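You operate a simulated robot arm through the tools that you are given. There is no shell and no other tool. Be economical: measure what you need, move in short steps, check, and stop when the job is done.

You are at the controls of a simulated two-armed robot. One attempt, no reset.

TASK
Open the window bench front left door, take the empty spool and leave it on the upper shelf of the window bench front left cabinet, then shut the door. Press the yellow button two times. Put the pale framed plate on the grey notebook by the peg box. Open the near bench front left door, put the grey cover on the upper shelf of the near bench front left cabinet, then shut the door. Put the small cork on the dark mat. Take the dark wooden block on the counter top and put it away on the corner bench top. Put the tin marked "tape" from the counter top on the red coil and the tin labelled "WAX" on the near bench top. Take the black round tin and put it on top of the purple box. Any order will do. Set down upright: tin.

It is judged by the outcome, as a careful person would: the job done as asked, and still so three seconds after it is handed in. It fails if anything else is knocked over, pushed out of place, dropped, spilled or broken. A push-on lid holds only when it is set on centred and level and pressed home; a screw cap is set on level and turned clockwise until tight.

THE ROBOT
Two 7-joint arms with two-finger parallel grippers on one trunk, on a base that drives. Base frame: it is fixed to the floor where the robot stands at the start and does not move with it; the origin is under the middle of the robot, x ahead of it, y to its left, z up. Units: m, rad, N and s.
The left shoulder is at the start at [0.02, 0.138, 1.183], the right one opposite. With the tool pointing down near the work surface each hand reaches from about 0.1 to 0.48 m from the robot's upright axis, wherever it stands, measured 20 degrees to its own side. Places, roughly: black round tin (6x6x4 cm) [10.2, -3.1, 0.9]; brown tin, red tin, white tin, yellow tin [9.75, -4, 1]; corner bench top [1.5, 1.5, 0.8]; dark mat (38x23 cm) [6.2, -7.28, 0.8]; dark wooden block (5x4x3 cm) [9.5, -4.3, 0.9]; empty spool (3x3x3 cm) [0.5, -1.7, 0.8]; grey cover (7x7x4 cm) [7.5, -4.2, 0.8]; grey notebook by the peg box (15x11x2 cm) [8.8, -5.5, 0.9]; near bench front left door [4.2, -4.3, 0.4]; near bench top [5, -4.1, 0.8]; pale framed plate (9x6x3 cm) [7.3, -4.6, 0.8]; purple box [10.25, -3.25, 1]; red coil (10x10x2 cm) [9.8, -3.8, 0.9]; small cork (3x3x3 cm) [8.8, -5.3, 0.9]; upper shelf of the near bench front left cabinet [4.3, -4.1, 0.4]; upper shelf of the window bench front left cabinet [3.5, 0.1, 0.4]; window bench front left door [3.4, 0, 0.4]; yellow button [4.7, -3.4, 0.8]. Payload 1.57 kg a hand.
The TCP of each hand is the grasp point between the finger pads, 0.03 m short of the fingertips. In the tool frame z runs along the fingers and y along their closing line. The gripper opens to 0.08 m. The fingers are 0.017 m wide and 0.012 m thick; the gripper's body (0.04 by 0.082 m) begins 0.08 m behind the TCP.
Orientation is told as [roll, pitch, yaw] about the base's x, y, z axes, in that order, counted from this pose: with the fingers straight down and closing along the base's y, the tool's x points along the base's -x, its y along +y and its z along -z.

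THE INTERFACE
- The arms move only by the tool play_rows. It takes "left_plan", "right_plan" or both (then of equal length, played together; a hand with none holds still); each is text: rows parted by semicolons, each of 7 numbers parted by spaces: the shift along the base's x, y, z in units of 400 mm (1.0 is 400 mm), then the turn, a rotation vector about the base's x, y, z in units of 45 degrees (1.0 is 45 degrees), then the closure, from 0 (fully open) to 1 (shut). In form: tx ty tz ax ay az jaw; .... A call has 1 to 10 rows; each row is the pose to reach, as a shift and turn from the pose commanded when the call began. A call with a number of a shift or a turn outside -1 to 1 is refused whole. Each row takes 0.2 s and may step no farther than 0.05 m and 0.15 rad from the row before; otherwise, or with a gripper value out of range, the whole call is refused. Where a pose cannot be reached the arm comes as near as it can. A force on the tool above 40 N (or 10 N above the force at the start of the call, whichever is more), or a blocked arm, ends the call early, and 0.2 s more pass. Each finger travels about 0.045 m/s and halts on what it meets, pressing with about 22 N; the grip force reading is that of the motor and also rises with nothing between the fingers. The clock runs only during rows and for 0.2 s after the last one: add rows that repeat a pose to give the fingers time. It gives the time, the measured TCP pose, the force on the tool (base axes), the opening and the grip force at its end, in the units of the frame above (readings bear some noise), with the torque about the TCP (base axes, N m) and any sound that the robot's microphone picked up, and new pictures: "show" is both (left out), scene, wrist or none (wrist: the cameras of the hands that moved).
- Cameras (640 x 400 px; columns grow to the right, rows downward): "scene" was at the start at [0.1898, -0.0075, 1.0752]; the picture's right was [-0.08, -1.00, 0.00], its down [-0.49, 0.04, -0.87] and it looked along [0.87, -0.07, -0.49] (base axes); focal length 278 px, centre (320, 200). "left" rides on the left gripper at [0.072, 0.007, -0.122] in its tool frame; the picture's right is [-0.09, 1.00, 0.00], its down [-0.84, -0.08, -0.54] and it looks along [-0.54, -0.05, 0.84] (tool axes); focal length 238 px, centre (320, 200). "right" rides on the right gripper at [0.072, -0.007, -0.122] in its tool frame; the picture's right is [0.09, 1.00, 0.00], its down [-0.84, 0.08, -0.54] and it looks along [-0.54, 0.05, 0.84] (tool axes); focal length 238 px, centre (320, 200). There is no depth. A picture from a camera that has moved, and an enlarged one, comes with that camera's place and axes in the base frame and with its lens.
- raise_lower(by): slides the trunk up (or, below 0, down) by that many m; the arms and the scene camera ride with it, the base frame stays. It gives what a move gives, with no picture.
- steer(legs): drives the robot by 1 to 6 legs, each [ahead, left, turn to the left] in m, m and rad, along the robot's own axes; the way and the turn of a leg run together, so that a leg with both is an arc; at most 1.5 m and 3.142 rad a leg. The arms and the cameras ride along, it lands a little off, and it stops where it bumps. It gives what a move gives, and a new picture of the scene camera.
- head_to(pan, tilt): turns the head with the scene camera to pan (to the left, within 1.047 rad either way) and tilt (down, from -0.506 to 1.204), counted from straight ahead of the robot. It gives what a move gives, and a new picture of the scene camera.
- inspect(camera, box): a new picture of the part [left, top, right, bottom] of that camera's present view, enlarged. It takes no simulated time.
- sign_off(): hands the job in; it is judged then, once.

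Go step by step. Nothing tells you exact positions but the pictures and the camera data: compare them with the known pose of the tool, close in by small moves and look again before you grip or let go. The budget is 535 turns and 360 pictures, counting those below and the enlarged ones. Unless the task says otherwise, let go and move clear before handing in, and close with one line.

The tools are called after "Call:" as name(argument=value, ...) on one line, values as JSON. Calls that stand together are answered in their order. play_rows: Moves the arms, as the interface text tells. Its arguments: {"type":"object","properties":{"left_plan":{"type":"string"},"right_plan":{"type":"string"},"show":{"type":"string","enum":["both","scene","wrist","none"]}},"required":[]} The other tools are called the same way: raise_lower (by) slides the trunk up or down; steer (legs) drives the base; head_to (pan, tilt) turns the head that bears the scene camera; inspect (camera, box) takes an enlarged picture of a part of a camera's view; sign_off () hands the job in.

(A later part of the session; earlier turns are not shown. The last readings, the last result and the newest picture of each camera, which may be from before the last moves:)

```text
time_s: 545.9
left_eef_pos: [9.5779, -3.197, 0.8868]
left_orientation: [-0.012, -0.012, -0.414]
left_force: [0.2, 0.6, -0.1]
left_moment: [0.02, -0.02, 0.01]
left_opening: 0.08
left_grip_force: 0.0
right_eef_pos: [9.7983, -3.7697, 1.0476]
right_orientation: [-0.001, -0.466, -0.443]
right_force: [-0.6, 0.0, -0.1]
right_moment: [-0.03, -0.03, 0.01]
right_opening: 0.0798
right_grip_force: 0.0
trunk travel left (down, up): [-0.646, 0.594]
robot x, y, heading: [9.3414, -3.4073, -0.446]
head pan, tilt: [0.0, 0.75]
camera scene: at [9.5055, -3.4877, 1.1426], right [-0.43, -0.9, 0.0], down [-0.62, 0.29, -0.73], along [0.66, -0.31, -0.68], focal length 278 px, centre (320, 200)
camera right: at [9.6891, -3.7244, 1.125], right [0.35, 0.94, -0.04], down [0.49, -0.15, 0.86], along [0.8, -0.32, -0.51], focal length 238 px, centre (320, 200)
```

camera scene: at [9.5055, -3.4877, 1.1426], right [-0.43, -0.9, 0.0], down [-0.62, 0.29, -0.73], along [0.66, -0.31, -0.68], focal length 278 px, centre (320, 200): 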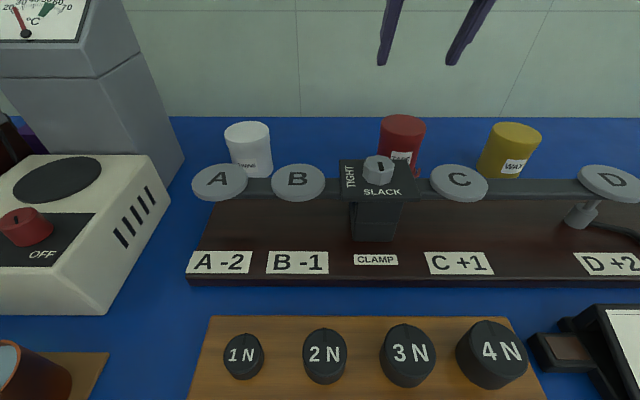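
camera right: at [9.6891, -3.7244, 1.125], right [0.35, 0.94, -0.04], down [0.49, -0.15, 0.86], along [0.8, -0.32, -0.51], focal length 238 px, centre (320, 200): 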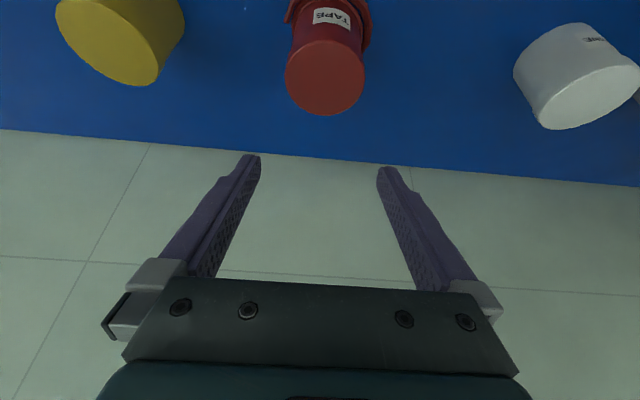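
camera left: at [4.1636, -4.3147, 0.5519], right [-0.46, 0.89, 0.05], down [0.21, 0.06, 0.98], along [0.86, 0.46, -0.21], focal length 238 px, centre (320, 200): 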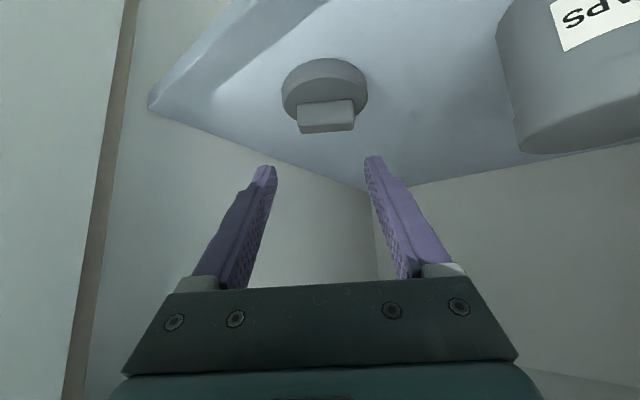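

TAPE stands on the coil. Next the black tin and purple box, further left. I back off, raise, and move left to look.

Call:
raise_lower(by=0.2)

Call:
head_to(pan=0.2, tilt=0.6)

Call:
steer(legs=[[-0.4, 0, 0], [0, 0.5, 0]])

```text
time_s: 548.1
left_eef_pos: [9.5777, -3.1969, 1.0891]
left_orientation: [-0.012, -0.011, -0.411]
left_force: [0.3, -0.2, -0.7]
left_moment: [0.02, -0.02, -0.02]
left_opening: 0.0799
left_grip_force: 0.1
right_eef_pos: [9.7992, -3.7698, 1.2482]
right_orientation: [0.002, -0.465, -0.445]
right_force: [-0.3, -0.1, 0.0]
right_moment: [-0.02, -0.02, -0.01]
right_opening: 0.0803
right_grip_force: 0.1
trunk travel left (down, up): [-0.846, 0.394]
robot x, y, heading: [9.3406, -3.4064, -0.446]
head pan, tilt: [0.0, 0.75]
```

```text
time_s: 548.8
left_eef_pos: [9.5777, -3.1967, 1.087]
left_orientation: [-0.012, -0.012, -0.413]
left_force: [0.0, -0.3, 0.4]
left_moment: [0.02, 0.02, 0.0]
left_opening: 0.0797
left_grip_force: 0.1
right_eef_pos: [9.7983, -3.7692, 1.2478]
right_orientation: [0.0, -0.466, -0.442]
right_force: [-0.6, 0.8, 0.6]
right_moment: [-0.02, -0.04, 0.0]
right_opening: 0.08
right_grip_force: 0.1
trunk travel left (down, up): [-0.846, 0.394]
robot x, y, heading: [9.3416, -3.4074, -0.442]
head pan, tilt: [0.201, 0.6]
camera scene: at [9.5164, -3.4735, 1.3555], right [-0.24, -0.97, 0.0], down [-0.55, 0.14, -0.82], along [0.8, -0.2, -0.57], focal length 278 px, centre (320, 200)
```

scene: 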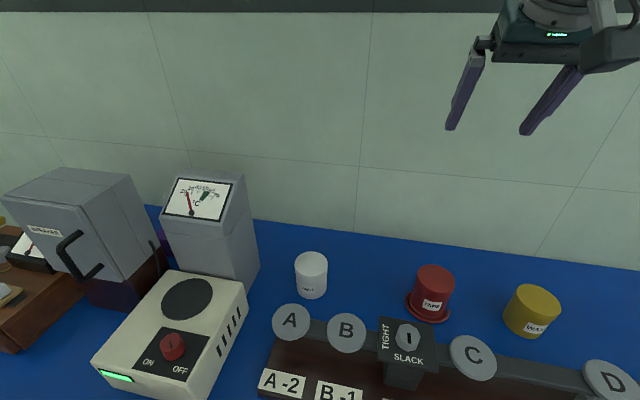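

```text
time_s: 553.9
left_eef_pos: [9.436, -2.5734, 1.0873]
left_orientation: [-0.012, -0.013, -0.418]
left_force: [-0.3, -0.5, 0.2]
left_moment: [0.0, -0.01, 0.04]
left_opening: 0.0803
left_grip_force: 0.1
right_eef_pos: [9.6546, -3.1472, 1.2488]
right_orientation: [0.0, -0.466, -0.45]
right_force: [0.5, -0.1, 0.6]
right_moment: [0.02, -0.02, -0.02]
right_opening: 0.08
right_grip_force: 0.0
trunk travel left (down, up): [-0.846, 0.394]
robot x, y, heading: [9.2008, -2.7856, -0.45]
head pan, tilt: [0.201, 0.6]
camera scene: at [9.3732, -2.8501, 1.3555], right [-0.25, -0.97, 0.0], down [-0.55, 0.14, -0.83], along [0.8, -0.2, -0.56], focal length 278 px, centre (320, 200)
```

scene: 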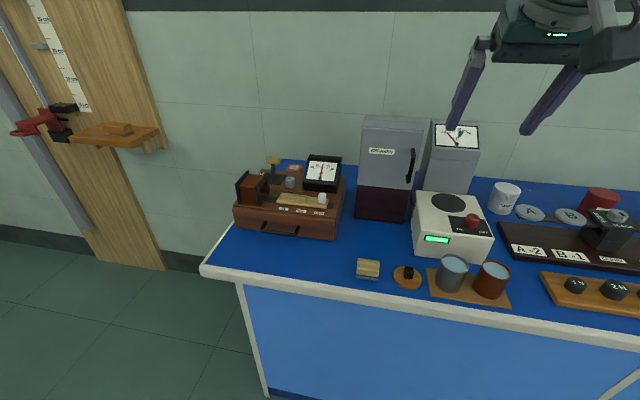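

Call:
inspect(camera="scene", box=[220, 100, 500, 275])

```text
2.29 times, centred on (360, 188) of scene
camera zoom: at [9.3732, -2.8501, 1.3555], right [-0.25, -0.97, 0.0], down [-0.55, 0.14, -0.83], along [0.8, -0.2, -0.56], focal length 635 px, centre (229, 229)
```

zoom: 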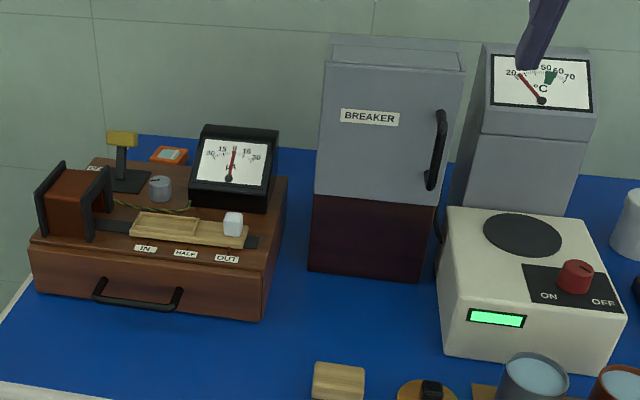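

The black tin and purple box must be hidden behind the breaker and wooden apparatus. I go round to the counter's left end to see them.

Call:
steer(legs=[[0, 1.05, 0], [0, 0, -1.571], [0, 0.55, 0]])

Call:
head_to(pan=0.3, tilt=0.65)

```text
time_s: 565.9
left_eef_pos: [10.3578, -2.3189, 1.0878]
left_orientation: [-0.01, -0.012, -1.997]
left_force: [0.2, -0.1, -0.6]
left_moment: [0.0, 0.0, -0.03]
left_opening: 0.0803
left_grip_force: 0.1
right_eef_pos: [9.7829, -2.5336, 1.2472]
right_orientation: [0.0, -0.467, -2.028]
right_force: [0.3, 0.1, -0.2]
right_moment: [0.01, 0.01, 0.02]
right_opening: 0.0801
right_grip_force: 0.1
trunk travel left (down, up): [-0.846, 0.394]
robot x, y, heading: [10.1485, -2.0806, -2.029]
head pan, tilt: [0.201, 0.6]
camera scene: at [10.0819, -2.2557, 1.3555], right [-0.97, 0.26, 0.0], down [0.14, 0.55, -0.83], along [-0.21, -0.8, -0.56], focal length 278 px, centre (320, 200)
```

scene: 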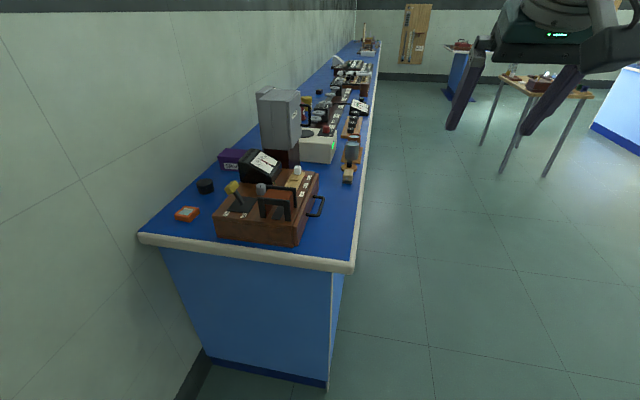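

```text
time_s: 566.5
left_eef_pos: [10.3566, -2.3197, 1.0888]
left_orientation: [-0.014, -0.013, -1.997]
left_force: [0.3, -1.0, -0.5]
left_moment: [0.02, 0.02, 0.0]
left_opening: 0.0801
left_grip_force: 0.1
right_eef_pos: [9.7818, -2.5342, 1.2478]
right_orientation: [0.0, -0.466, -2.028]
right_force: [0.1, -0.6, 0.0]
right_moment: [0.02, 0.0, -0.01]
right_opening: 0.0801
right_grip_force: 0.0
trunk travel left (down, up): [-0.846, 0.394]
robot x, y, heading: [10.1501, -2.0844, -2.032]
head pan, tilt: [0.3, 0.649]
camera scene: at [10.0907, -2.256, 1.3513], right [-0.99, 0.16, 0.0], down [0.1, 0.6, -0.8], along [-0.13, -0.79, -0.6], focal length 278 px, centre (320, 200)
```

scene: 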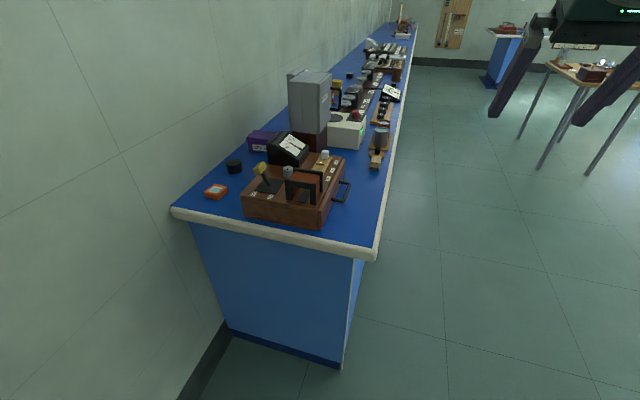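

Now I see the black tin near the wall and the purple box just behind it. I zoom in.

Call:
inspect(camera="scene", box=[180, 60, 400, 235])

```text
2.29 times, centred on (290, 148) of scene
camera zoom: at [10.0907, -2.256, 1.3513], right [-0.99, 0.16, 0.0], down [0.1, 0.6, -0.8], along [-0.13, -0.79, -0.6], focal length 635 px, centre (389, 320)
```

zoom: 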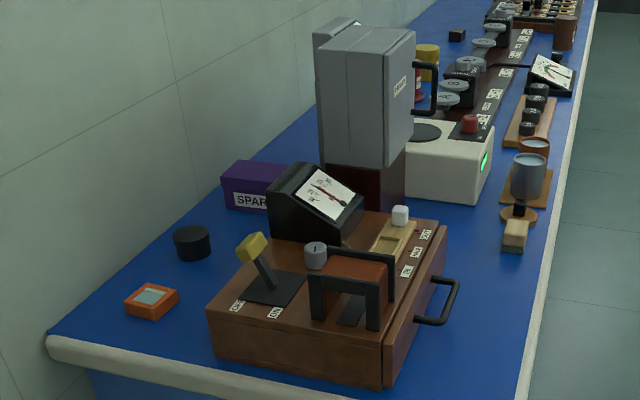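

Purple box top ≈ z 0.905, right behind the tin. I bring the left hand forward and turn it 90° so that it grips parallel to the wall.

Call:
play_rows(left_plan="-0.07 -0.065 0 0 0 0.14 0; -0.14 -0.13 0 0 0 0.28 0; -0.22 -0.2 0 0 0 0.42 0; -0.29 -0.26 0 0 0 0.57 0; -0.36 -0.32 0 0 0 0.71 0; -0.43 -0.39 0 0 0 0.85 0; -0.5 -0.45 0 0 0 0.98 0", show="none")

Call:
play_rows(left_plan="0 0 0 0 0 0.16 0; 0 0 0 0 0 0.32 0; 0 0 0 0 0 0.48 0; 0 0 0 0 0 0.64 0; 0 0 0 0 0 0.8 0; 0 0 0 0 0 0.96 0", show="none")

```text
time_s: 568.1
left_eef_pos: [10.1576, -2.5015, 1.0881]
left_orientation: [-0.01, -0.011, -1.228]
left_force: [-0.4, 0.5, 0.4]
left_moment: [0.02, 0.0, -0.02]
left_opening: 0.0799
left_grip_force: 0.0
right_eef_pos: [9.7821, -2.5332, 1.2473]
right_orientation: [0.0, -0.465, -2.027]
right_force: [0.7, 0.1, 0.5]
right_moment: [0.0, -0.03, -0.02]
right_opening: 0.0799
right_grip_force: 0.1
trunk travel left (down, up): [-0.846, 0.394]
robot x, y, heading: [10.1511, -2.0781, -2.031]
head pan, tilt: [0.3, 0.649]
```

```text
time_s: 569.5
left_eef_pos: [10.1579, -2.5008, 1.0868]
left_orientation: [-0.012, -0.011, -0.472]
left_force: [0.6, 1.1, 0.4]
left_moment: [0.0, 0.03, -0.02]
left_opening: 0.0797
left_grip_force: 0.0
right_eef_pos: [9.7818, -2.5313, 1.2481]
right_orientation: [0.0, -0.465, -2.03]
right_force: [-0.1, -0.2, 0.4]
right_moment: [0.04, 0.01, 0.01]
right_opening: 0.0802
right_grip_force: 0.0
trunk travel left (down, up): [-0.846, 0.394]
robot x, y, heading: [10.1492, -2.0797, -2.029]
head pan, tilt: [0.3, 0.649]
```

Call:
play_rows(right_plan="0.017 0.12 0 0.06 -0.03 0 0; 0.035 0.24 0 0.13 -0.06 0 0; 0.052 0.36 0 0.2 -0.1 0 0; 0.07 0.48 0 0.26 -0.13 0 0; 0.087 0.6 0 0.33 -0.16 0 0; 0.105 0.72 0 0.4 -0.2 0 0; 0.122 0.84 0 0.46 -0.23 0 0; 0.14 0.95 0 0.53 -0.26 0 0", show="none")

Call:
play_rows(left_plan="-0.02 -0.02 0.06 0 0 0 0; -0.03 -0.05 0.12 0 0 0 0; -0.03 -0.08 0.18 0 0 0 0; -0.03 -0.11 0.24 0 0 0 0; -0.03 -0.14 0.3 0 0 0 0", show="none")

Call:
steer(legs=[[0, 0.32, 0], [0.25, 0, 0]])

Call:
play_rows(left_plan="0 0 0 0 0 0 0", show="wrist")

```text
time_s: 571.3
left_eef_pos: [10.158, -2.4998, 1.0871]
left_orientation: [-0.012, -0.013, -0.475]
left_force: [0.7, -0.1, 0.5]
left_moment: [-0.02, 0.01, 0.01]
left_opening: 0.0799
left_grip_force: 0.0
right_eef_pos: [9.7811, -2.4323, 1.2416]
right_orientation: [-0.035, -0.002, -2.096]
right_force: [0.0, 0.8, -0.3]
right_moment: [0.01, 0.03, -0.01]
right_opening: 0.0798
right_grip_force: 0.0
right hand out of reach, approached as far as the arm can: row 1, 2, 3, 4, 5, 6, 7, 8
trunk travel left (down, up): [-0.846, 0.394]
robot x, y, heading: [10.1461, -2.0804, -2.03]
head pan, tilt: [0.3, 0.649]
```

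```text
time_s: 572.5
left_eef_pos: [10.1453, -2.5557, 1.2073]
left_orientation: [-0.012, -0.009, -0.474]
left_force: [0.3, 0.8, -0.4]
left_moment: [0.0, -0.01, 0.0]
left_opening: 0.08
left_grip_force: 0.1
right_eef_pos: [9.7803, -2.4337, 1.242]
right_orientation: [-0.035, -0.002, -2.096]
right_force: [0.4, 0.2, -0.3]
right_moment: [0.0, -0.06, 0.01]
right_opening: 0.0801
right_grip_force: 0.0
trunk travel left (down, up): [-0.846, 0.394]
robot x, y, heading: [10.15, -2.0796, -2.029]
head pan, tilt: [0.3, 0.649]
```

```text
time_s: 574.2
left_eef_pos: [10.3253, -2.6474, 1.2058]
left_orientation: [-0.013, -0.013, -0.467]
left_force: [0.1, -0.4, 0.8]
left_moment: [-0.03, 0.01, 0.01]
left_opening: 0.0797
left_grip_force: 0.1
right_eef_pos: [9.9601, -2.5252, 1.2422]
right_orientation: [-0.035, -0.003, -2.089]
right_force: [0.3, 0.0, -0.3]
right_moment: [0.0, 0.02, -0.02]
right_opening: 0.0801
right_grip_force: 0.0
trunk travel left (down, up): [-0.846, 0.394]
robot x, y, heading: [10.3263, -2.1679, -2.034]
head pan, tilt: [0.3, 0.649]
stopped in leg 1: the robot was blocked; the commanded pose is now the measured one
camera scene: at [10.2693, -2.3465, 1.3508], right [-0.99, 0.15, 0.0], down [0.09, 0.6, -0.8], along [-0.12, -0.79, -0.6], focal length 278 px, centre (320, 200)
```

scene: 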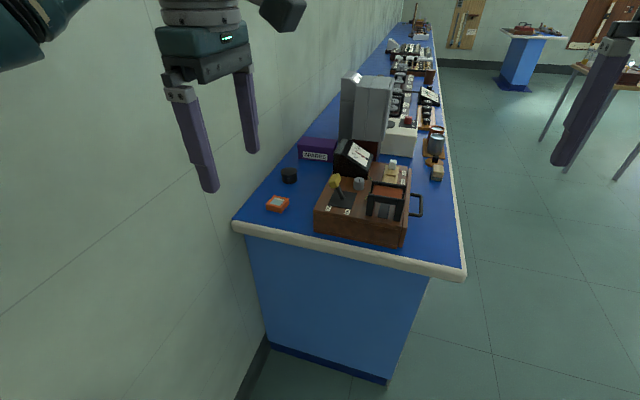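

```text
time_s: 574.6
left_eef_pos: [10.3252, -2.6462, 1.2064]
left_orientation: [-0.011, -0.01, -0.469]
left_force: [0.1, -0.3, -0.5]
left_moment: [0.0, -0.01, -0.01]
left_opening: 0.0801
left_grip_force: 0.1
right_eef_pos: [9.9605, -2.5242, 1.2424]
right_orientation: [-0.034, -0.005, -2.09]
right_force: [-0.7, 0.6, 0.0]
right_moment: [0.0, 0.0, 0.0]
right_opening: 0.0801
right_grip_force: 0.1
trunk travel left (down, up): [-0.846, 0.394]
robot x, y, heading: [10.3254, -2.1711, -2.027]
head pan, tilt: [0.3, 0.649]
camera left: at [10.2634, -2.6076, 1.3267], right [0.53, 0.85, -0.01], down [0.71, -0.44, 0.55], along [0.46, -0.3, -0.83], focal length 238 px, centre (320, 200)
```

left: 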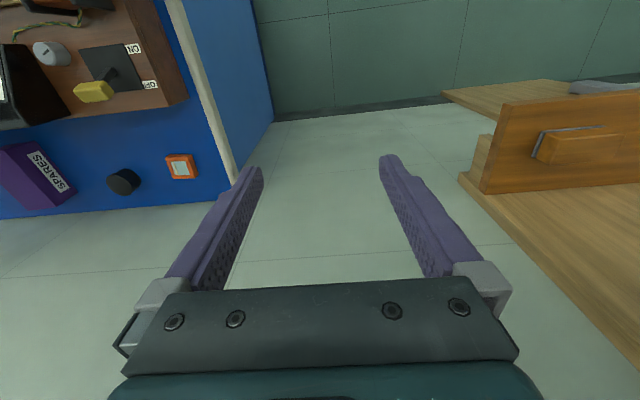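

The wall board stopped me; I go forward past it first and then toward the wall.

Call:
steer(legs=[[0, -0.04, 0], [0.33, 0, 0], [0, 0.14, 0]])

Call:
play_rows(left_plan="0 0 0 0 0 0 0", show="wrist")

```text
time_s: 578.0
left_eef_pos: [10.1847, -2.9459, 1.2058]
left_orientation: [-0.013, -0.011, -0.465]
left_force: [-0.8, -0.7, -0.2]
left_moment: [0.0, -0.01, 0.01]
left_opening: 0.0799
left_grip_force: 0.1
right_eef_pos: [9.8177, -2.8267, 1.2426]
right_orientation: [-0.035, -0.004, -2.087]
right_force: [-0.8, -0.7, -0.5]
right_moment: [-0.04, 0.02, -0.04]
right_opening: 0.0799
right_grip_force: 0.0
trunk travel left (down, up): [-0.846, 0.394]
robot x, y, heading: [10.1855, -2.4681, -2.025]
head pan, tilt: [0.3, 0.649]
stopped in leg 3: the robot was blocked; the commanded pose is now the measured one
camera scene: at [10.1263, -2.6459, 1.3505], right [-0.99, 0.15, 0.0], down [0.09, 0.6, -0.8], along [-0.12, -0.79, -0.6], focal length 278 px, centre (320, 200)
```

scene: 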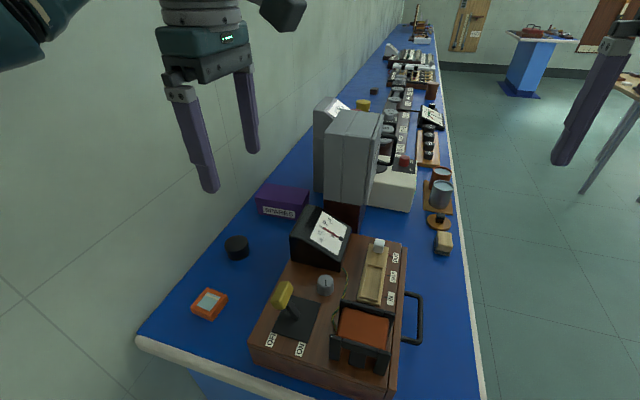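

```text
time_s: 578.4
left_eef_pos: [10.1843, -2.9452, 1.2051]
left_orientation: [-0.012, -0.009, -0.465]
left_force: [-0.3, 0.6, -0.3]
left_moment: [0.0, -0.02, -0.01]
left_opening: 0.0799
left_grip_force: 0.0
right_eef_pos: [9.8177, -2.8261, 1.2429]
right_orientation: [-0.034, -0.004, -2.085]
right_force: [0.1, 0.1, 0.9]
right_moment: [0.01, -0.02, 0.0]
right_opening: 0.0801
right_grip_force: 0.0
trunk travel left (down, up): [-0.846, 0.394]
robot x, y, heading: [10.1827, -2.4731, -2.024]
head pan, tilt: [0.3, 0.649]
camera left: at [10.1212, -2.9068, 1.3266], right [0.53, 0.85, -0.01], down [0.71, -0.44, 0.55], along [0.46, -0.3, -0.83], focal length 238 px, centre (320, 200)
```

left: 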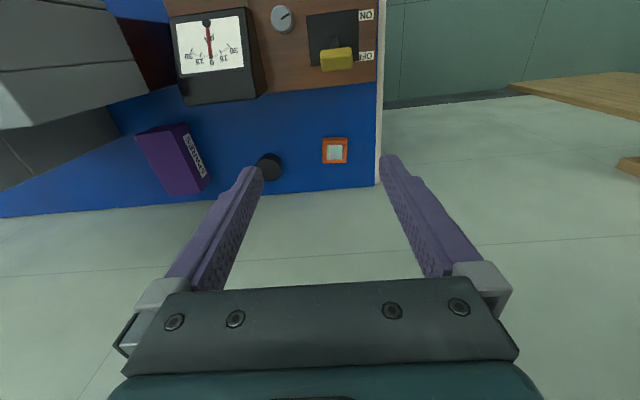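

Call:
play_rows(right_plan="-0.08 0.04 0 0 0 0 0; -0.16 0.08 0 0 0 0 0; -0.24 0.12 0 0 0 0 0; -0.32 0.16 0 0 0 0 0; -0.4 0.2 0 0 0 0 0", show="none")

Call:
steer(legs=[[0.13, 0, 0], [0, 0.1, 0]])

```text
time_s: 579.6
left_eef_pos: [10.1828, -2.9444, 1.2055]
left_orientation: [-0.013, -0.007, -0.464]
left_force: [-0.5, 0.0, -0.8]
left_moment: [0.04, 0.01, 0.0]
left_opening: 0.08
left_grip_force: 0.1
right_eef_pos: [9.8001, -2.8182, 1.2381]
right_orientation: [-0.052, -0.007, -2.118]
right_force: [-0.8, 0.3, 0.1]
right_moment: [0.01, 0.0, 0.0]
right_opening: 0.08
right_grip_force: 0.0
right hand out of reach, approached as far as the arm can: row 1, 2, 3, 4, 5
trunk travel left (down, up): [-0.846, 0.394]
robot x, y, heading: [10.1828, -2.4708, -2.02]
head pan, tilt: [0.3, 0.649]
```

```text
time_s: 581.4
left_eef_pos: [10.1555, -3.0736, 1.2054]
left_orientation: [-0.011, -0.01, -0.464]
left_force: [0.7, 1.5, 0.0]
left_moment: [-0.01, -0.01, -0.01]
left_opening: 0.0801
left_grip_force: 0.0
right_eef_pos: [9.7717, -2.9474, 1.2368]
right_orientation: [-0.053, -0.007, -2.12]
right_force: [-0.7, -1.0, 0.2]
right_moment: [-0.04, -0.05, -0.02]
right_opening: 0.08
right_grip_force: 0.1
trunk travel left (down, up): [-0.846, 0.394]
robot x, y, heading: [10.1543, -2.5979, -2.027]
head pan, tilt: [0.3, 0.649]
stopped in leg 2: the robot was blocked; the commanded pose is now the measured one
camera scene: at [10.0971, -2.775, 1.3507], right [-0.99, 0.15, 0.0], down [0.09, 0.6, -0.8], along [-0.12, -0.79, -0.6], focal length 278 px, centre (320, 200)
```

scene: 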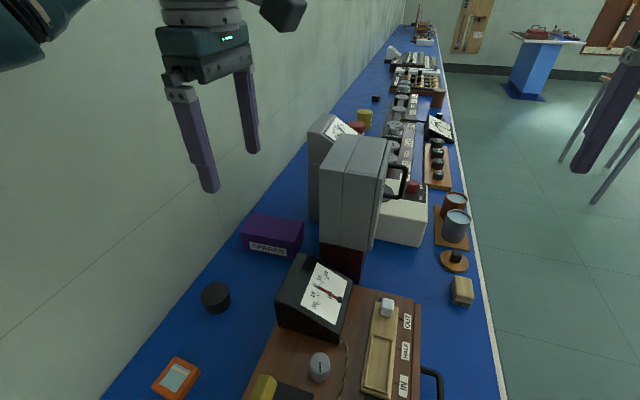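

I shift the left hand over the tin, close the idle right fingers and lower part way.

Call:
play_rows(left_plan="0.075 -0.039 0 0 0 0 0; 0.15 -0.078 0 0 0 0 0; 0.224 -0.116 0 0 0 0 0; 0.224 -0.116 0 0 0 0 0; 0.224 -0.116 0 0 0 0 0; 0.224 -0.116 0 0 0 0 0; 0.224 -0.116 0 0 0 0 0; 0.224 -0.116 0 0 0 0 0; 0.224 -0.116 0 0 0 0 0", right_plan="0 0 0 0 0 0 0.5; 0 0 0 0 0 0 1; 0 0 0 0 0 0 1; 0 0 0 0 0 0 1; 0 0 0 0 0 0 1; 0 0 0 0 0 0 1; 0 0 0 0 0 0 1; 0 0 0 0 0 0 1; 0 0 0 0 0 0 1", show="none")

Call:
raise_lower(by=-0.2)

Call:
play_rows(left_plan="0 0 0 0 0 0 0", show="both")

```text
time_s: 583.4
left_eef_pos: [10.2441, -3.1216, 1.2064]
left_orientation: [-0.011, -0.009, -0.464]
left_force: [0.7, 0.6, -0.2]
left_moment: [-0.01, -0.02, 0.01]
left_opening: 0.0801
left_grip_force: 0.0
right_eef_pos: [9.7693, -2.9476, 1.2376]
right_orientation: [-0.052, -0.006, -2.118]
right_force: [-0.7, 0.0, 0.1]
right_moment: [-0.03, -0.01, 0.02]
right_opening: 0.0
right_grip_force: 21.5
trunk travel left (down, up): [-0.846, 0.394]
robot x, y, heading: [10.1542, -2.5996, -2.021]
head pan, tilt: [0.3, 0.649]
```

```text
time_s: 585.6
left_eef_pos: [10.2431, -3.1203, 1.0053]
left_orientation: [-0.013, -0.009, -0.466]
left_force: [0.7, 0.1, -0.5]
left_moment: [0.0, -0.03, 0.05]
left_opening: 0.0802
left_grip_force: 0.0
right_eef_pos: [9.7708, -2.9472, 1.0365]
right_orientation: [-0.054, -0.007, -2.118]
right_force: [-0.2, 0.3, -0.3]
right_moment: [0.0, 0.01, 0.0]
right_opening: 0.0002
right_grip_force: 21.7
trunk travel left (down, up): [-0.646, 0.594]
robot x, y, heading: [10.1571, -2.5956, -2.017]
head pan, tilt: [0.3, 0.649]
```

```text
time_s: 586.0
left_eef_pos: [10.2445, -3.1193, 1.0057]
left_orientation: [-0.011, -0.009, -0.464]
left_force: [0.8, -0.8, 0.0]
left_moment: [0.01, 0.02, -0.02]
left_opening: 0.08
left_grip_force: 0.0
right_eef_pos: [9.7716, -2.9467, 1.036]
right_orientation: [-0.052, -0.007, -2.121]
right_force: [0.4, -0.1, -0.5]
right_moment: [0.04, 0.01, 0.0]
right_opening: 0.0001
right_grip_force: 21.3
trunk travel left (down, up): [-0.646, 0.594]
robot x, y, heading: [10.1531, -2.5997, -2.017]
head pan, tilt: [0.3, 0.649]
camera scene: at [10.0968, -2.7748, 1.1508], right [-0.99, 0.15, 0.0], down [0.09, 0.6, -0.8], along [-0.12, -0.79, -0.61], focal length 278 px, centre (320, 200)
camera left: at [10.1818, -3.082, 1.1261], right [0.53, 0.85, -0.01], down [0.71, -0.44, 0.55], along [0.46, -0.3, -0.83], focal length 238 px, centre (320, 200)
```

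scene: 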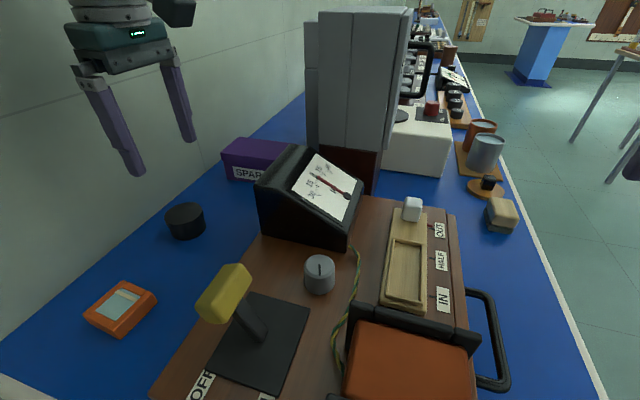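
left: 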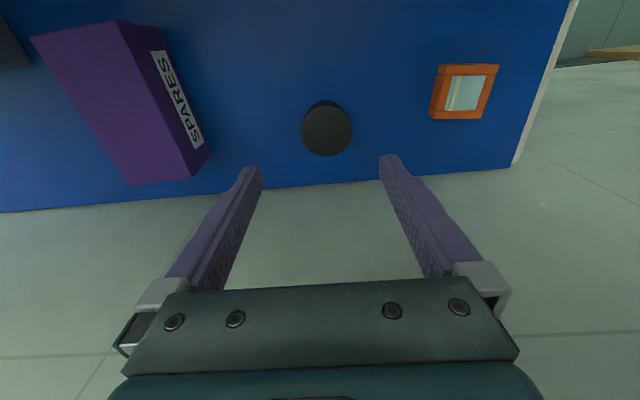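

Well aligned over the tin. I descend and grip it.

Call:
raise_lower(by=-0.1)

Call:
raise_lower(by=-0.02)

Call:
play_rows(left_plan="0 0 0 0 0 0 0.2; 0 0 0 0 0 0 0.5; 0 0 0 0 0 0 1; 0 0 0 0 0 0 1; 0 0 0 0 0 0 1", show="wrist")

```text
time_s: 587.3
left_eef_pos: [10.2437, -3.1206, 0.9058]
left_orientation: [-0.011, -0.012, -0.464]
left_force: [0.7, -0.1, -0.1]
left_moment: [-0.01, -0.02, -0.02]
left_opening: 0.0799
left_grip_force: 0.0
right_eef_pos: [9.7709, -2.9479, 0.9358]
right_orientation: [-0.053, -0.006, -2.118]
right_force: [0.8, -0.3, 0.4]
right_moment: [0.0, 0.01, 0.0]
right_opening: 0.0
right_grip_force: 21.2
trunk travel left (down, up): [-0.546, 0.694]
robot x, y, heading: [10.155, -2.5957, -2.02]
head pan, tilt: [0.3, 0.649]
```

```text
time_s: 588.0
left_eef_pos: [10.2438, -3.1198, 0.8858]
left_orientation: [-0.012, -0.012, -0.464]
left_force: [0.5, 0.2, -1.0]
left_moment: [0.01, 0.0, -0.03]
left_opening: 0.0799
left_grip_force: 0.1
right_eef_pos: [9.7709, -2.9475, 0.9171]
right_orientation: [-0.052, -0.006, -2.12]
right_force: [-0.1, -0.6, -0.1]
right_moment: [-0.05, 0.01, -0.01]
right_opening: 0.0
right_grip_force: 21.1
trunk travel left (down, up): [-0.526, 0.714]
robot x, y, heading: [10.1555, -2.5967, -2.024]
head pan, tilt: [0.3, 0.649]
```

```text
time_s: 589.2
left_eef_pos: [10.2441, -3.1203, 0.8862]
left_orientation: [-0.011, -0.011, -0.464]
left_force: [-0.4, -0.4, 1.0]
left_moment: [0.02, 0.0, -0.03]
left_opening: 0.0495
left_grip_force: 21.9
right_eef_pos: [9.7711, -2.947, 0.9172]
right_orientation: [-0.053, -0.007, -2.119]
right_force: [-0.2, -0.3, -0.2]
right_moment: [0.0, -0.02, 0.02]
right_opening: 0.0
right_grip_force: 21.4
trunk travel left (down, up): [-0.526, 0.714]
robot x, y, heading: [10.158, -2.5956, -2.019]
head pan, tilt: [0.3, 0.649]
camera left: at [10.1821, -3.082, 1.0066], right [0.53, 0.85, -0.01], down [0.71, -0.44, 0.55], along [0.46, -0.3, -0.83], focal length 238 px, centre (320, 200)
```

left: 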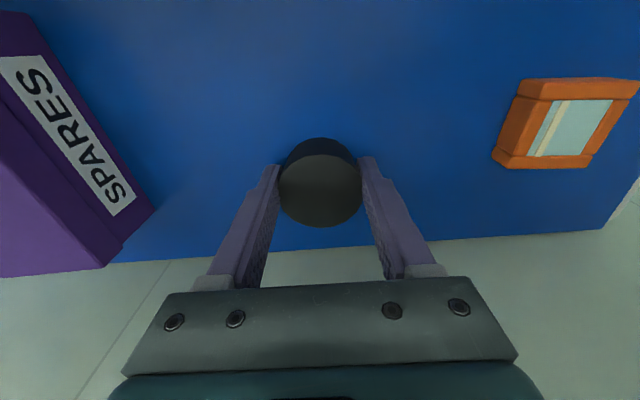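

Gripped, but the purple box is too far for an untilted hand. I set the tin back down and regrip it with the hand tilted forward, which reaches farther.

Call:
play_rows(left_plan="0 0 0 0 0 0 0.2; 0 0 0 0 0 0 0; 0 0 0 0 0 0 0; 0 0 0 0 0 0 0", show="none")

Call:
raise_lower(by=0.14)

Call:
play_rows(left_plan="0 0 0 0 0 -0.17 0; 0 0 0 0 0 -0.34 0; 0 0 0 0 0 -0.51 0; 0 0 0 0 0 -0.68 0; 0 0 0 0 0 -0.85 0; 0 0 0 0 0 -1 0", show="none")

Call:
play_rows(left_plan="0 0 0 0 0 -0.17 0; 0 0 0 0 0 -0.34 0; 0 0 0 0 0 -0.51 0; 0 0 0 0 0 -0.68 0; 0 0 0 0 0 -0.85 0; 0 0 0 0 0 -0.99 0", show="none")

Call:
play_rows(left_plan="0 0 0 -0.12 0.06 0 0; 0 0 0 -0.24 0.12 0 0; 0 0 0 -0.36 0.18 0 0; 0 0 0 -0.48 0.24 0 0; 0 0 0 -0.6 0.294 0 0; 0 0 0 -0.6 0.294 0 0", show="wrist")

```text
time_s: 590.2
left_eef_pos: [10.2447, -3.1221, 0.8868]
left_orientation: [-0.011, -0.01, -0.464]
left_force: [-0.5, 0.5, 0.7]
left_moment: [0.0, -0.03, 0.0]
left_opening: 0.0801
left_grip_force: 0.1
right_eef_pos: [9.7704, -2.9478, 0.9168]
right_orientation: [-0.053, -0.007, -2.12]
right_force: [0.3, -0.6, 0.5]
right_moment: [-0.02, 0.04, -0.02]
right_opening: 0.0001
right_grip_force: 21.5
trunk travel left (down, up): [-0.526, 0.714]
robot x, y, heading: [10.1569, -2.6, -2.023]
head pan, tilt: [0.3, 0.649]
```

```text
time_s: 591.8
left_eef_pos: [10.2452, -3.1209, 1.0264]
left_orientation: [-0.01, -0.01, -0.464]
left_force: [0.2, 0.1, -0.4]
left_moment: [-0.01, 0.0, 0.05]
left_opening: 0.08
left_grip_force: 0.1
right_eef_pos: [9.7712, -2.9466, 1.0581]
right_orientation: [-0.051, -0.006, -2.117]
right_force: [0.0, -0.3, 0.6]
right_moment: [0.0, -0.03, -0.01]
right_opening: 0.0
right_grip_force: 21.5
trunk travel left (down, up): [-0.666, 0.574]
robot x, y, heading: [10.1553, -2.6007, -2.024]
head pan, tilt: [0.3, 0.649]
```

```text
time_s: 593.2
left_eef_pos: [10.2442, -3.1215, 1.0258]
left_orientation: [-0.014, -0.009, -1.253]
left_force: [0.3, 0.4, -0.1]
left_moment: [0.02, 0.02, 0.0]
left_opening: 0.0797
left_grip_force: 0.0
right_eef_pos: [9.7713, -2.9471, 1.0569]
right_orientation: [-0.053, -0.008, -2.12]
right_force: [-0.2, -0.3, 0.4]
right_moment: [0.03, 0.01, 0.0]
right_opening: 0.0002
right_grip_force: 21.8
trunk travel left (down, up): [-0.666, 0.574]
robot x, y, heading: [10.1543, -2.5985, -2.021]
head pan, tilt: [0.3, 0.649]
```

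```text
time_s: 594.6
left_eef_pos: [10.2435, -3.1216, 1.027]
left_orientation: [-0.014, -0.012, -2.03]
left_force: [-0.1, 0.8, -0.7]
left_moment: [-0.02, 0.02, 0.02]
left_opening: 0.08
left_grip_force: 0.1
right_eef_pos: [9.7714, -2.9476, 1.057]
right_orientation: [-0.053, -0.007, -2.119]
right_force: [-0.1, -0.5, 0.0]
right_moment: [-0.02, 0.03, 0.01]
right_opening: 0.0001
right_grip_force: 21.3
trunk travel left (down, up): [-0.666, 0.574]
robot x, y, heading: [10.153, -2.5977, -2.02]
head pan, tilt: [0.3, 0.649]
```

```text
time_s: 596.0
left_eef_pos: [10.2447, -3.121, 1.0266]
left_orientation: [-0.013, -0.539, -2.027]
left_force: [-0.1, -1.0, 0.6]
left_moment: [-0.01, 0.03, 0.02]
left_opening: 0.0799
left_grip_force: 0.0
right_eef_pos: [9.771, -2.947, 1.0574]
right_orientation: [-0.054, -0.006, -2.12]
right_force: [0.2, -0.3, 0.2]
right_moment: [0.0, 0.02, 0.03]
right_opening: 0.0002
right_grip_force: 21.9
trunk travel left (down, up): [-0.666, 0.574]
robot x, y, heading: [10.1526, -2.5978, -2.022]
head pan, tilt: [0.3, 0.649]
camera left: at [10.306, -3.0144, 1.0932], right [0.86, -0.51, 0.04], down [-0.26, -0.36, 0.9], along [-0.45, -0.78, -0.44], focal length 238 px, centre (320, 200)
```

left: 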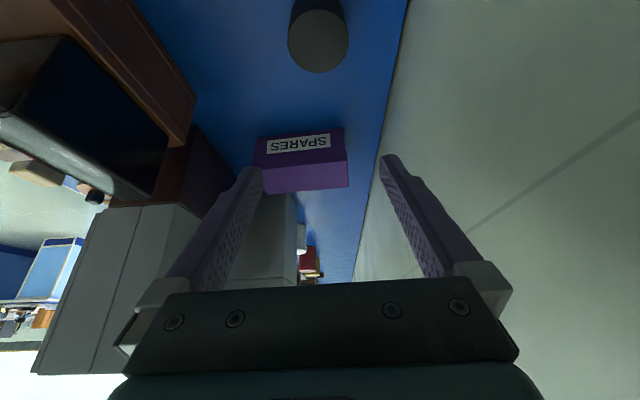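

Call:
play_rows(left_plan="0.012 0.02 0 0 0 0 0; 0.012 0.02 0 0 0 0 0", show="none")

Call:
raise_lower(by=-0.1)

Call:
play_rows(left_plan="0 0 0 0 0 0 0", show="wrist")

```text
time_s: 596.6
left_eef_pos: [10.2501, -3.1131, 1.0254]
left_orientation: [-0.015, -0.538, -2.025]
left_force: [-0.9, 0.7, -0.5]
left_moment: [0.04, 0.0, 0.03]
left_opening: 0.08
left_grip_force: 0.0
right_eef_pos: [9.7707, -2.9473, 1.0571]
right_orientation: [-0.053, -0.008, -2.118]
right_force: [-0.2, 0.4, -1.0]
right_moment: [0.0, 0.0, 0.0]
right_opening: 0.0001
right_grip_force: 21.4
trunk travel left (down, up): [-0.666, 0.574]
robot x, y, heading: [10.1568, -2.5991, -2.023]
head pan, tilt: [0.3, 0.649]
```

```text
time_s: 598.0
left_eef_pos: [10.2497, -3.1126, 0.9258]
left_orientation: [-0.015, -0.537, -2.025]
left_force: [0.9, -0.2, 0.5]
left_moment: [-0.02, 0.02, -0.03]
left_opening: 0.08
left_grip_force: 0.1
right_eef_pos: [9.771, -2.9475, 0.9574]
right_orientation: [-0.054, -0.007, -2.118]
right_force: [0.2, -0.1, -0.1]
right_moment: [-0.01, 0.03, -0.03]
right_opening: 0.0
right_grip_force: 21.8
trunk travel left (down, up): [-0.566, 0.674]
robot x, y, heading: [10.1547, -2.6004, -2.02]
head pan, tilt: [0.3, 0.649]
```

```text
time_s: 598.4
left_eef_pos: [10.2491, -3.113, 0.9243]
left_orientation: [-0.012, -0.536, -2.026]
left_force: [1.3, -0.7, 0.1]
left_moment: [-0.03, 0.01, 0.02]
left_opening: 0.0799
left_grip_force: 0.1
right_eef_pos: [9.7706, -2.9472, 0.9587]
right_orientation: [-0.053, -0.007, -2.119]
right_force: [-0.1, -0.9, -0.6]
right_moment: [0.01, 0.01, 0.0]
right_opening: 0.0002
right_grip_force: 21.6
trunk travel left (down, up): [-0.566, 0.674]
robot x, y, heading: [10.1525, -2.6016, -2.023]
head pan, tilt: [0.3, 0.649]
camera left: at [10.3108, -3.0065, 0.9932], right [0.86, -0.52, 0.04], down [-0.26, -0.37, 0.89], along [-0.45, -0.78, -0.45], focal length 238 px, centre (320, 200)
```

left: 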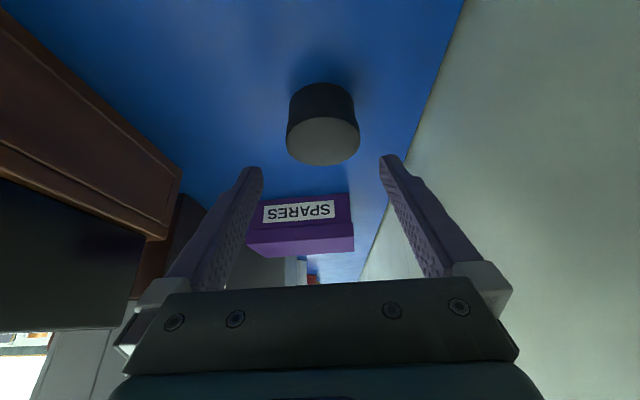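

Call:
raise_lower(by=-0.038)

Call:
play_rows(left_plan="0 0 0 0 0 0 0.2; 0 0 0 0 0 0 0.5; 0 0 0 0 0 0 1; 0 0 0 0 0 0 1; 0 0 0 0 0 0 1", show="wrist")

```text
time_s: 599.2
left_eef_pos: [10.2501, -3.1132, 0.8877]
left_orientation: [-0.012, -0.535, -2.026]
left_force: [-0.8, 0.3, 0.0]
left_moment: [-0.03, -0.02, 0.0]
left_opening: 0.08
left_grip_force: 0.1
right_eef_pos: [9.7701, -2.9462, 0.9189]
right_orientation: [-0.052, -0.007, -2.118]
right_force: [0.1, 0.0, -0.2]
right_moment: [-0.05, -0.03, -0.02]
right_opening: 0.0
right_grip_force: 21.2
trunk travel left (down, up): [-0.528, 0.712]
robot x, y, heading: [10.1527, -2.5988, -2.024]
head pan, tilt: [0.3, 0.649]
```

```text
time_s: 600.4
left_eef_pos: [10.2496, -3.1128, 0.8881]
left_orientation: [-0.012, -0.536, -2.025]
left_force: [-0.3, -0.5, -0.2]
left_moment: [-0.01, -0.07, -0.03]
left_opening: 0.0496
left_grip_force: 22.1
right_eef_pos: [9.7709, -2.9472, 0.9195]
right_orientation: [-0.053, -0.007, -2.119]
right_force: [0.1, -0.1, 1.4]
right_moment: [0.0, -0.04, -0.01]
right_opening: 0.0001
right_grip_force: 20.7
trunk travel left (down, up): [-0.528, 0.712]
robot x, y, heading: [10.1559, -2.5988, -2.022]
head pan, tilt: [0.3, 0.649]
camera left: at [10.3109, -3.0066, 0.9553], right [0.86, -0.52, 0.04], down [-0.26, -0.37, 0.89], along [-0.45, -0.78, -0.45], focal length 238 px, centre (320, 200)
```

left: 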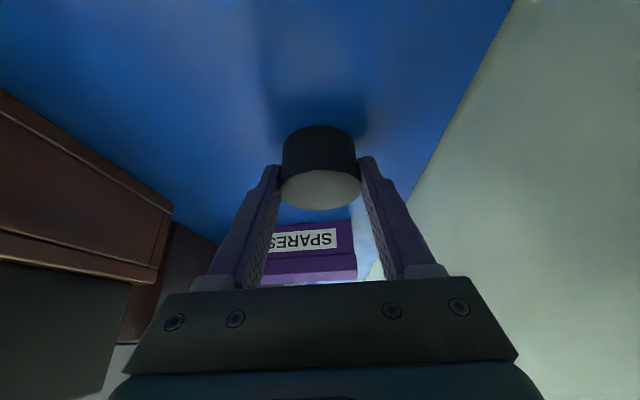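

Regripped. I lift it above the purple box's top, step the base 5 cm forward and reach out.

Call:
raise_lower(by=0.1)

Call:
steer(legs=[[0.05, 0, 0]])

Call:
play_rows(left_plan="-0.094 0.046 0 0 0 0 1; -0.13 -0.028 0 0 0 0 1; -0.166 -0.1 0 0 0 0 1; -0.202 -0.174 0 0 0 0 1; -0.237 -0.247 0 0 0 0 1; -0.237 -0.247 0 0 0 0 1", show="both")

```text
time_s: 601.7
left_eef_pos: [10.2497, -3.1133, 0.9881]
left_orientation: [-0.012, -0.537, -2.025]
left_force: [0.9, 0.1, -1.3]
left_moment: [0.01, -0.04, -0.02]
left_opening: 0.0494
left_grip_force: 21.9
right_eef_pos: [9.7711, -2.948, 1.0199]
right_orientation: [-0.053, -0.008, -2.118]
right_force: [0.4, 0.7, -0.7]
right_moment: [-0.05, -0.02, 0.01]
right_opening: 0.0
right_grip_force: 21.1
trunk travel left (down, up): [-0.628, 0.612]
robot x, y, heading: [10.15, -2.6019, -2.021]
head pan, tilt: [0.3, 0.649]
```

```text
time_s: 602.6
left_eef_pos: [10.2263, -3.1596, 0.9883]
left_orientation: [-0.012, -0.538, -2.026]
left_force: [1.4, -0.2, -0.7]
left_moment: [-0.02, 0.01, 0.0]
left_opening: 0.0497
left_grip_force: 22.0
right_eef_pos: [9.7487, -2.9935, 1.0205]
right_orientation: [-0.052, -0.009, -2.119]
right_force: [0.9, -0.8, -0.2]
right_moment: [-0.01, 0.01, -0.03]
right_opening: 0.0001
right_grip_force: 21.7
trunk travel left (down, up): [-0.628, 0.612]
robot x, y, heading: [10.1358, -2.6444, -2.019]
head pan, tilt: [0.3, 0.649]
camera scene: at [10.0745, -2.8211, 1.1334], right [-0.99, 0.15, 0.0], down [0.09, 0.6, -0.8], along [-0.12, -0.79, -0.6], focal length 278 px, centre (320, 200)
```

scene: 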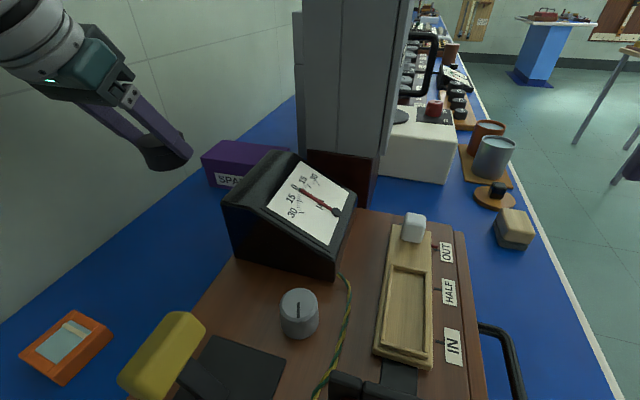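

```text
time_s: 604.0
left_eef_pos: [10.132, -3.2568, 0.9893]
left_orientation: [-0.012, -0.538, -2.026]
left_force: [-0.4, 0.1, 0.0]
left_moment: [0.01, -0.03, -0.02]
left_opening: 0.0495
left_grip_force: 22.1
right_eef_pos: [9.7488, -2.9932, 1.0187]
right_orientation: [-0.053, -0.006, -2.12]
right_force: [-0.3, -0.3, 0.3]
right_moment: [0.02, -0.02, 0.02]
right_opening: 0.0
right_grip_force: 20.9
trunk travel left (down, up): [-0.628, 0.612]
robot x, y, heading: [10.1315, -2.645, -2.02]
head pan, tilt: [0.3, 0.649]
camera scene: at [10.075, -2.8203, 1.1332], right [-0.99, 0.15, 0.0], down [0.09, 0.6, -0.8], along [-0.12, -0.79, -0.61], focal length 278 px, centre (320, 200)
camera left: at [10.1935, -3.151, 1.0563], right [0.86, -0.52, 0.04], down [-0.26, -0.36, 0.89], along [-0.45, -0.78, -0.45], focal length 238 px, centre (320, 200)
```

scene: 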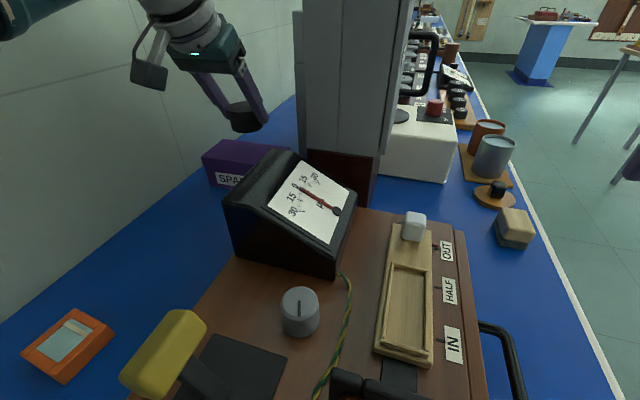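
left: 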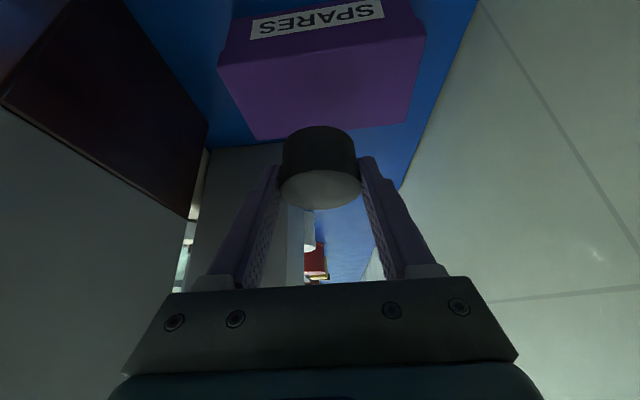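

Call:
play_rows(left_plan="0.025 0.005 0 0 0 0 1; 0.025 0.005 0 0 0 0 1", show="none")

Call:
raise_lower(by=-0.034)

Call:
raise_lower(by=-0.006)

Call:
raise_lower(by=-0.005)

```text
time_s: 604.6
left_eef_pos: [10.1421, -3.2547, 0.9887]
left_orientation: [-0.011, -0.536, -2.026]
left_force: [-0.1, 0.3, -0.6]
left_moment: [-0.07, -0.03, 0.03]
left_opening: 0.0495
left_grip_force: 21.5
right_eef_pos: [9.7489, -2.9923, 1.0197]
right_orientation: [-0.052, -0.007, -2.117]
right_force: [-0.5, 0.7, -0.1]
right_moment: [0.01, -0.02, 0.0]
right_opening: 0.0
right_grip_force: 21.3
trunk travel left (down, up): [-0.628, 0.612]
robot x, y, heading: [10.1322, -2.6403, -2.02]
head pan, tilt: [0.3, 0.649]
```

```text
time_s: 605.4
left_eef_pos: [10.1413, -3.2545, 0.9545]
left_orientation: [-0.014, -0.536, -2.026]
left_force: [-0.4, 0.0, -0.9]
left_moment: [0.01, 0.01, -0.01]
left_opening: 0.0498
left_grip_force: 22.1
right_eef_pos: [9.7487, -2.993, 0.9843]
right_orientation: [-0.053, -0.008, -2.121]
right_force: [0.3, -0.6, 0.0]
right_moment: [-0.05, -0.02, 0.0]
right_opening: 0.0001
right_grip_force: 21.8
trunk travel left (down, up): [-0.594, 0.646]
robot x, y, heading: [10.1351, -2.6463, -2.023]
head pan, tilt: [0.3, 0.649]
```

```text
time_s: 606.0
left_eef_pos: [10.1422, -3.2551, 0.9483]
left_orientation: [-0.011, -0.536, -2.027]
left_force: [0.1, 0.4, 0.7]
left_moment: [0.04, -0.01, 0.02]
left_opening: 0.0496
left_grip_force: 21.8
right_eef_pos: [9.7486, -2.9923, 0.9787]
right_orientation: [-0.053, -0.007, -2.119]
right_force: [0.3, -0.2, 0.1]
right_moment: [0.02, -0.01, 0.0]
right_opening: 0.0
right_grip_force: 21.2
trunk travel left (down, up): [-0.588, 0.652]
robot x, y, heading: [10.1357, -2.6459, -2.02]
head pan, tilt: [0.3, 0.649]
```

```text
time_s: 606.5
left_eef_pos: [10.1419, -3.2553, 0.9445]
left_orientation: [-0.012, -0.539, -2.026]
left_force: [-0.7, -1.9, 6.6]
left_moment: [-0.26, -0.07, -0.08]
left_opening: 0.0493
left_grip_force: 22.2
right_eef_pos: [9.7496, -2.994, 0.9753]
right_orientation: [-0.053, -0.007, -2.119]
right_force: [-0.1, -0.1, 0.3]
right_moment: [0.02, 0.01, -0.04]
right_opening: 0.0
right_grip_force: 20.7
trunk travel left (down, up): [-0.583, 0.657]
robot x, y, heading: [10.132, -2.6429, -2.018]
head pan, tilt: [0.3, 0.649]
```

Contact with the box top. I press 2 mm more, release and lift.

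Call:
raise_lower(by=-0.002)

Call:
play_rows(left_plan="0 0 0 0 0 0 0.35; 0 0 0 0 0 0 0.1; 0 0 0 0 0 0 0.1; 0 0 0 0 0 0 0.1", show="none")

Call:
raise_lower(by=0.1)

Call:
play_rows(left_plan="0 0 0 0 0 0 0.1", show="wrist")

```text
time_s: 607.0
left_eef_pos: [10.141, -3.2562, 0.9437]
left_orientation: [-0.011, -0.542, -2.027]
left_force: [-0.3, 2.4, 16.0]
left_moment: [-0.17, -0.09, -0.02]
left_opening: 0.0498
left_grip_force: 22.1
right_eef_pos: [9.7491, -2.9936, 0.973]
right_orientation: [-0.053, -0.006, -2.117]
right_force: [0.2, 0.0, -0.4]
right_moment: [0.02, 0.02, 0.03]
right_opening: 0.0001
right_grip_force: 21.3
trunk travel left (down, up): [-0.581, 0.659]
robot x, y, heading: [10.1319, -2.6427, -2.019]
head pan, tilt: [0.3, 0.649]
```

```text
time_s: 608.0
left_eef_pos: [10.1417, -3.256, 0.9401]
left_orientation: [-0.012, -0.534, -2.027]
left_force: [0.2, -0.2, -0.1]
left_moment: [0.0, -0.04, 0.01]
left_opening: 0.072
left_grip_force: 0.0
right_eef_pos: [9.7483, -2.9926, 0.9729]
right_orientation: [-0.053, -0.006, -2.12]
right_force: [0.1, 0.0, 0.2]
right_moment: [-0.02, 0.01, -0.02]
right_opening: 0.0
right_grip_force: 21.3
trunk travel left (down, up): [-0.581, 0.659]
robot x, y, heading: [10.133, -2.6409, -2.021]
head pan, tilt: [0.3, 0.649]
```

```text
time_s: 609.4
left_eef_pos: [10.142, -3.255, 1.0425]
left_orientation: [-0.011, -0.535, -2.026]
left_force: [0.3, -0.4, -0.1]
left_moment: [0.0, 0.0, 0.02]
left_opening: 0.0721
left_grip_force: 0.1
right_eef_pos: [9.7491, -2.9926, 1.0733]
right_orientation: [-0.052, -0.009, -2.119]
right_force: [-0.3, 0.8, 0.4]
right_moment: [-0.01, 0.0, 0.03]
right_opening: 0.0
right_grip_force: 20.9
trunk travel left (down, up): [-0.681, 0.559]
robot x, y, heading: [10.1296, -2.6465, -2.018]
head pan, tilt: [0.3, 0.649]
```

```text
time_s: 609.8
left_eef_pos: [10.1421, -3.2551, 1.0417]
left_orientation: [-0.011, -0.536, -2.026]
left_force: [-0.2, 0.1, 0.0]
left_moment: [0.04, 0.02, 0.02]
left_opening: 0.0721
left_grip_force: 0.1
right_eef_pos: [9.7498, -2.9931, 1.0715]
right_orientation: [-0.052, -0.006, -2.121]
right_force: [0.0, -0.5, 0.1]
right_moment: [-0.02, 0.0, 0.02]
right_opening: 0.0001
right_grip_force: 21.3
trunk travel left (down, up): [-0.681, 0.559]
robot x, y, heading: [10.1332, -2.6437, -2.021]
head pan, tilt: [0.3, 0.649]
camera left: at [10.2037, -3.1489, 1.1092], right [0.86, -0.52, 0.04], down [-0.26, -0.37, 0.89], along [-0.45, -0.78, -0.45], focal length 238 px, centre (320, 200)
```

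left: 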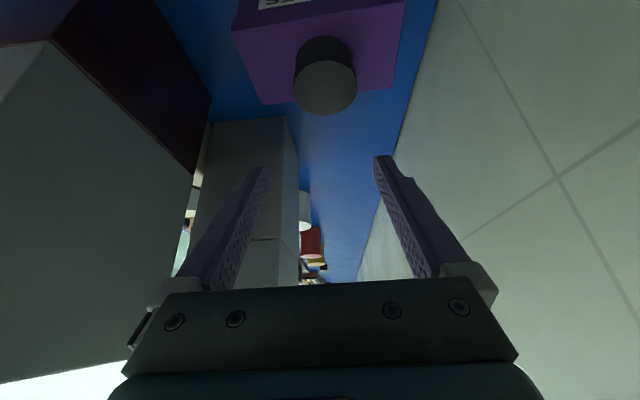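

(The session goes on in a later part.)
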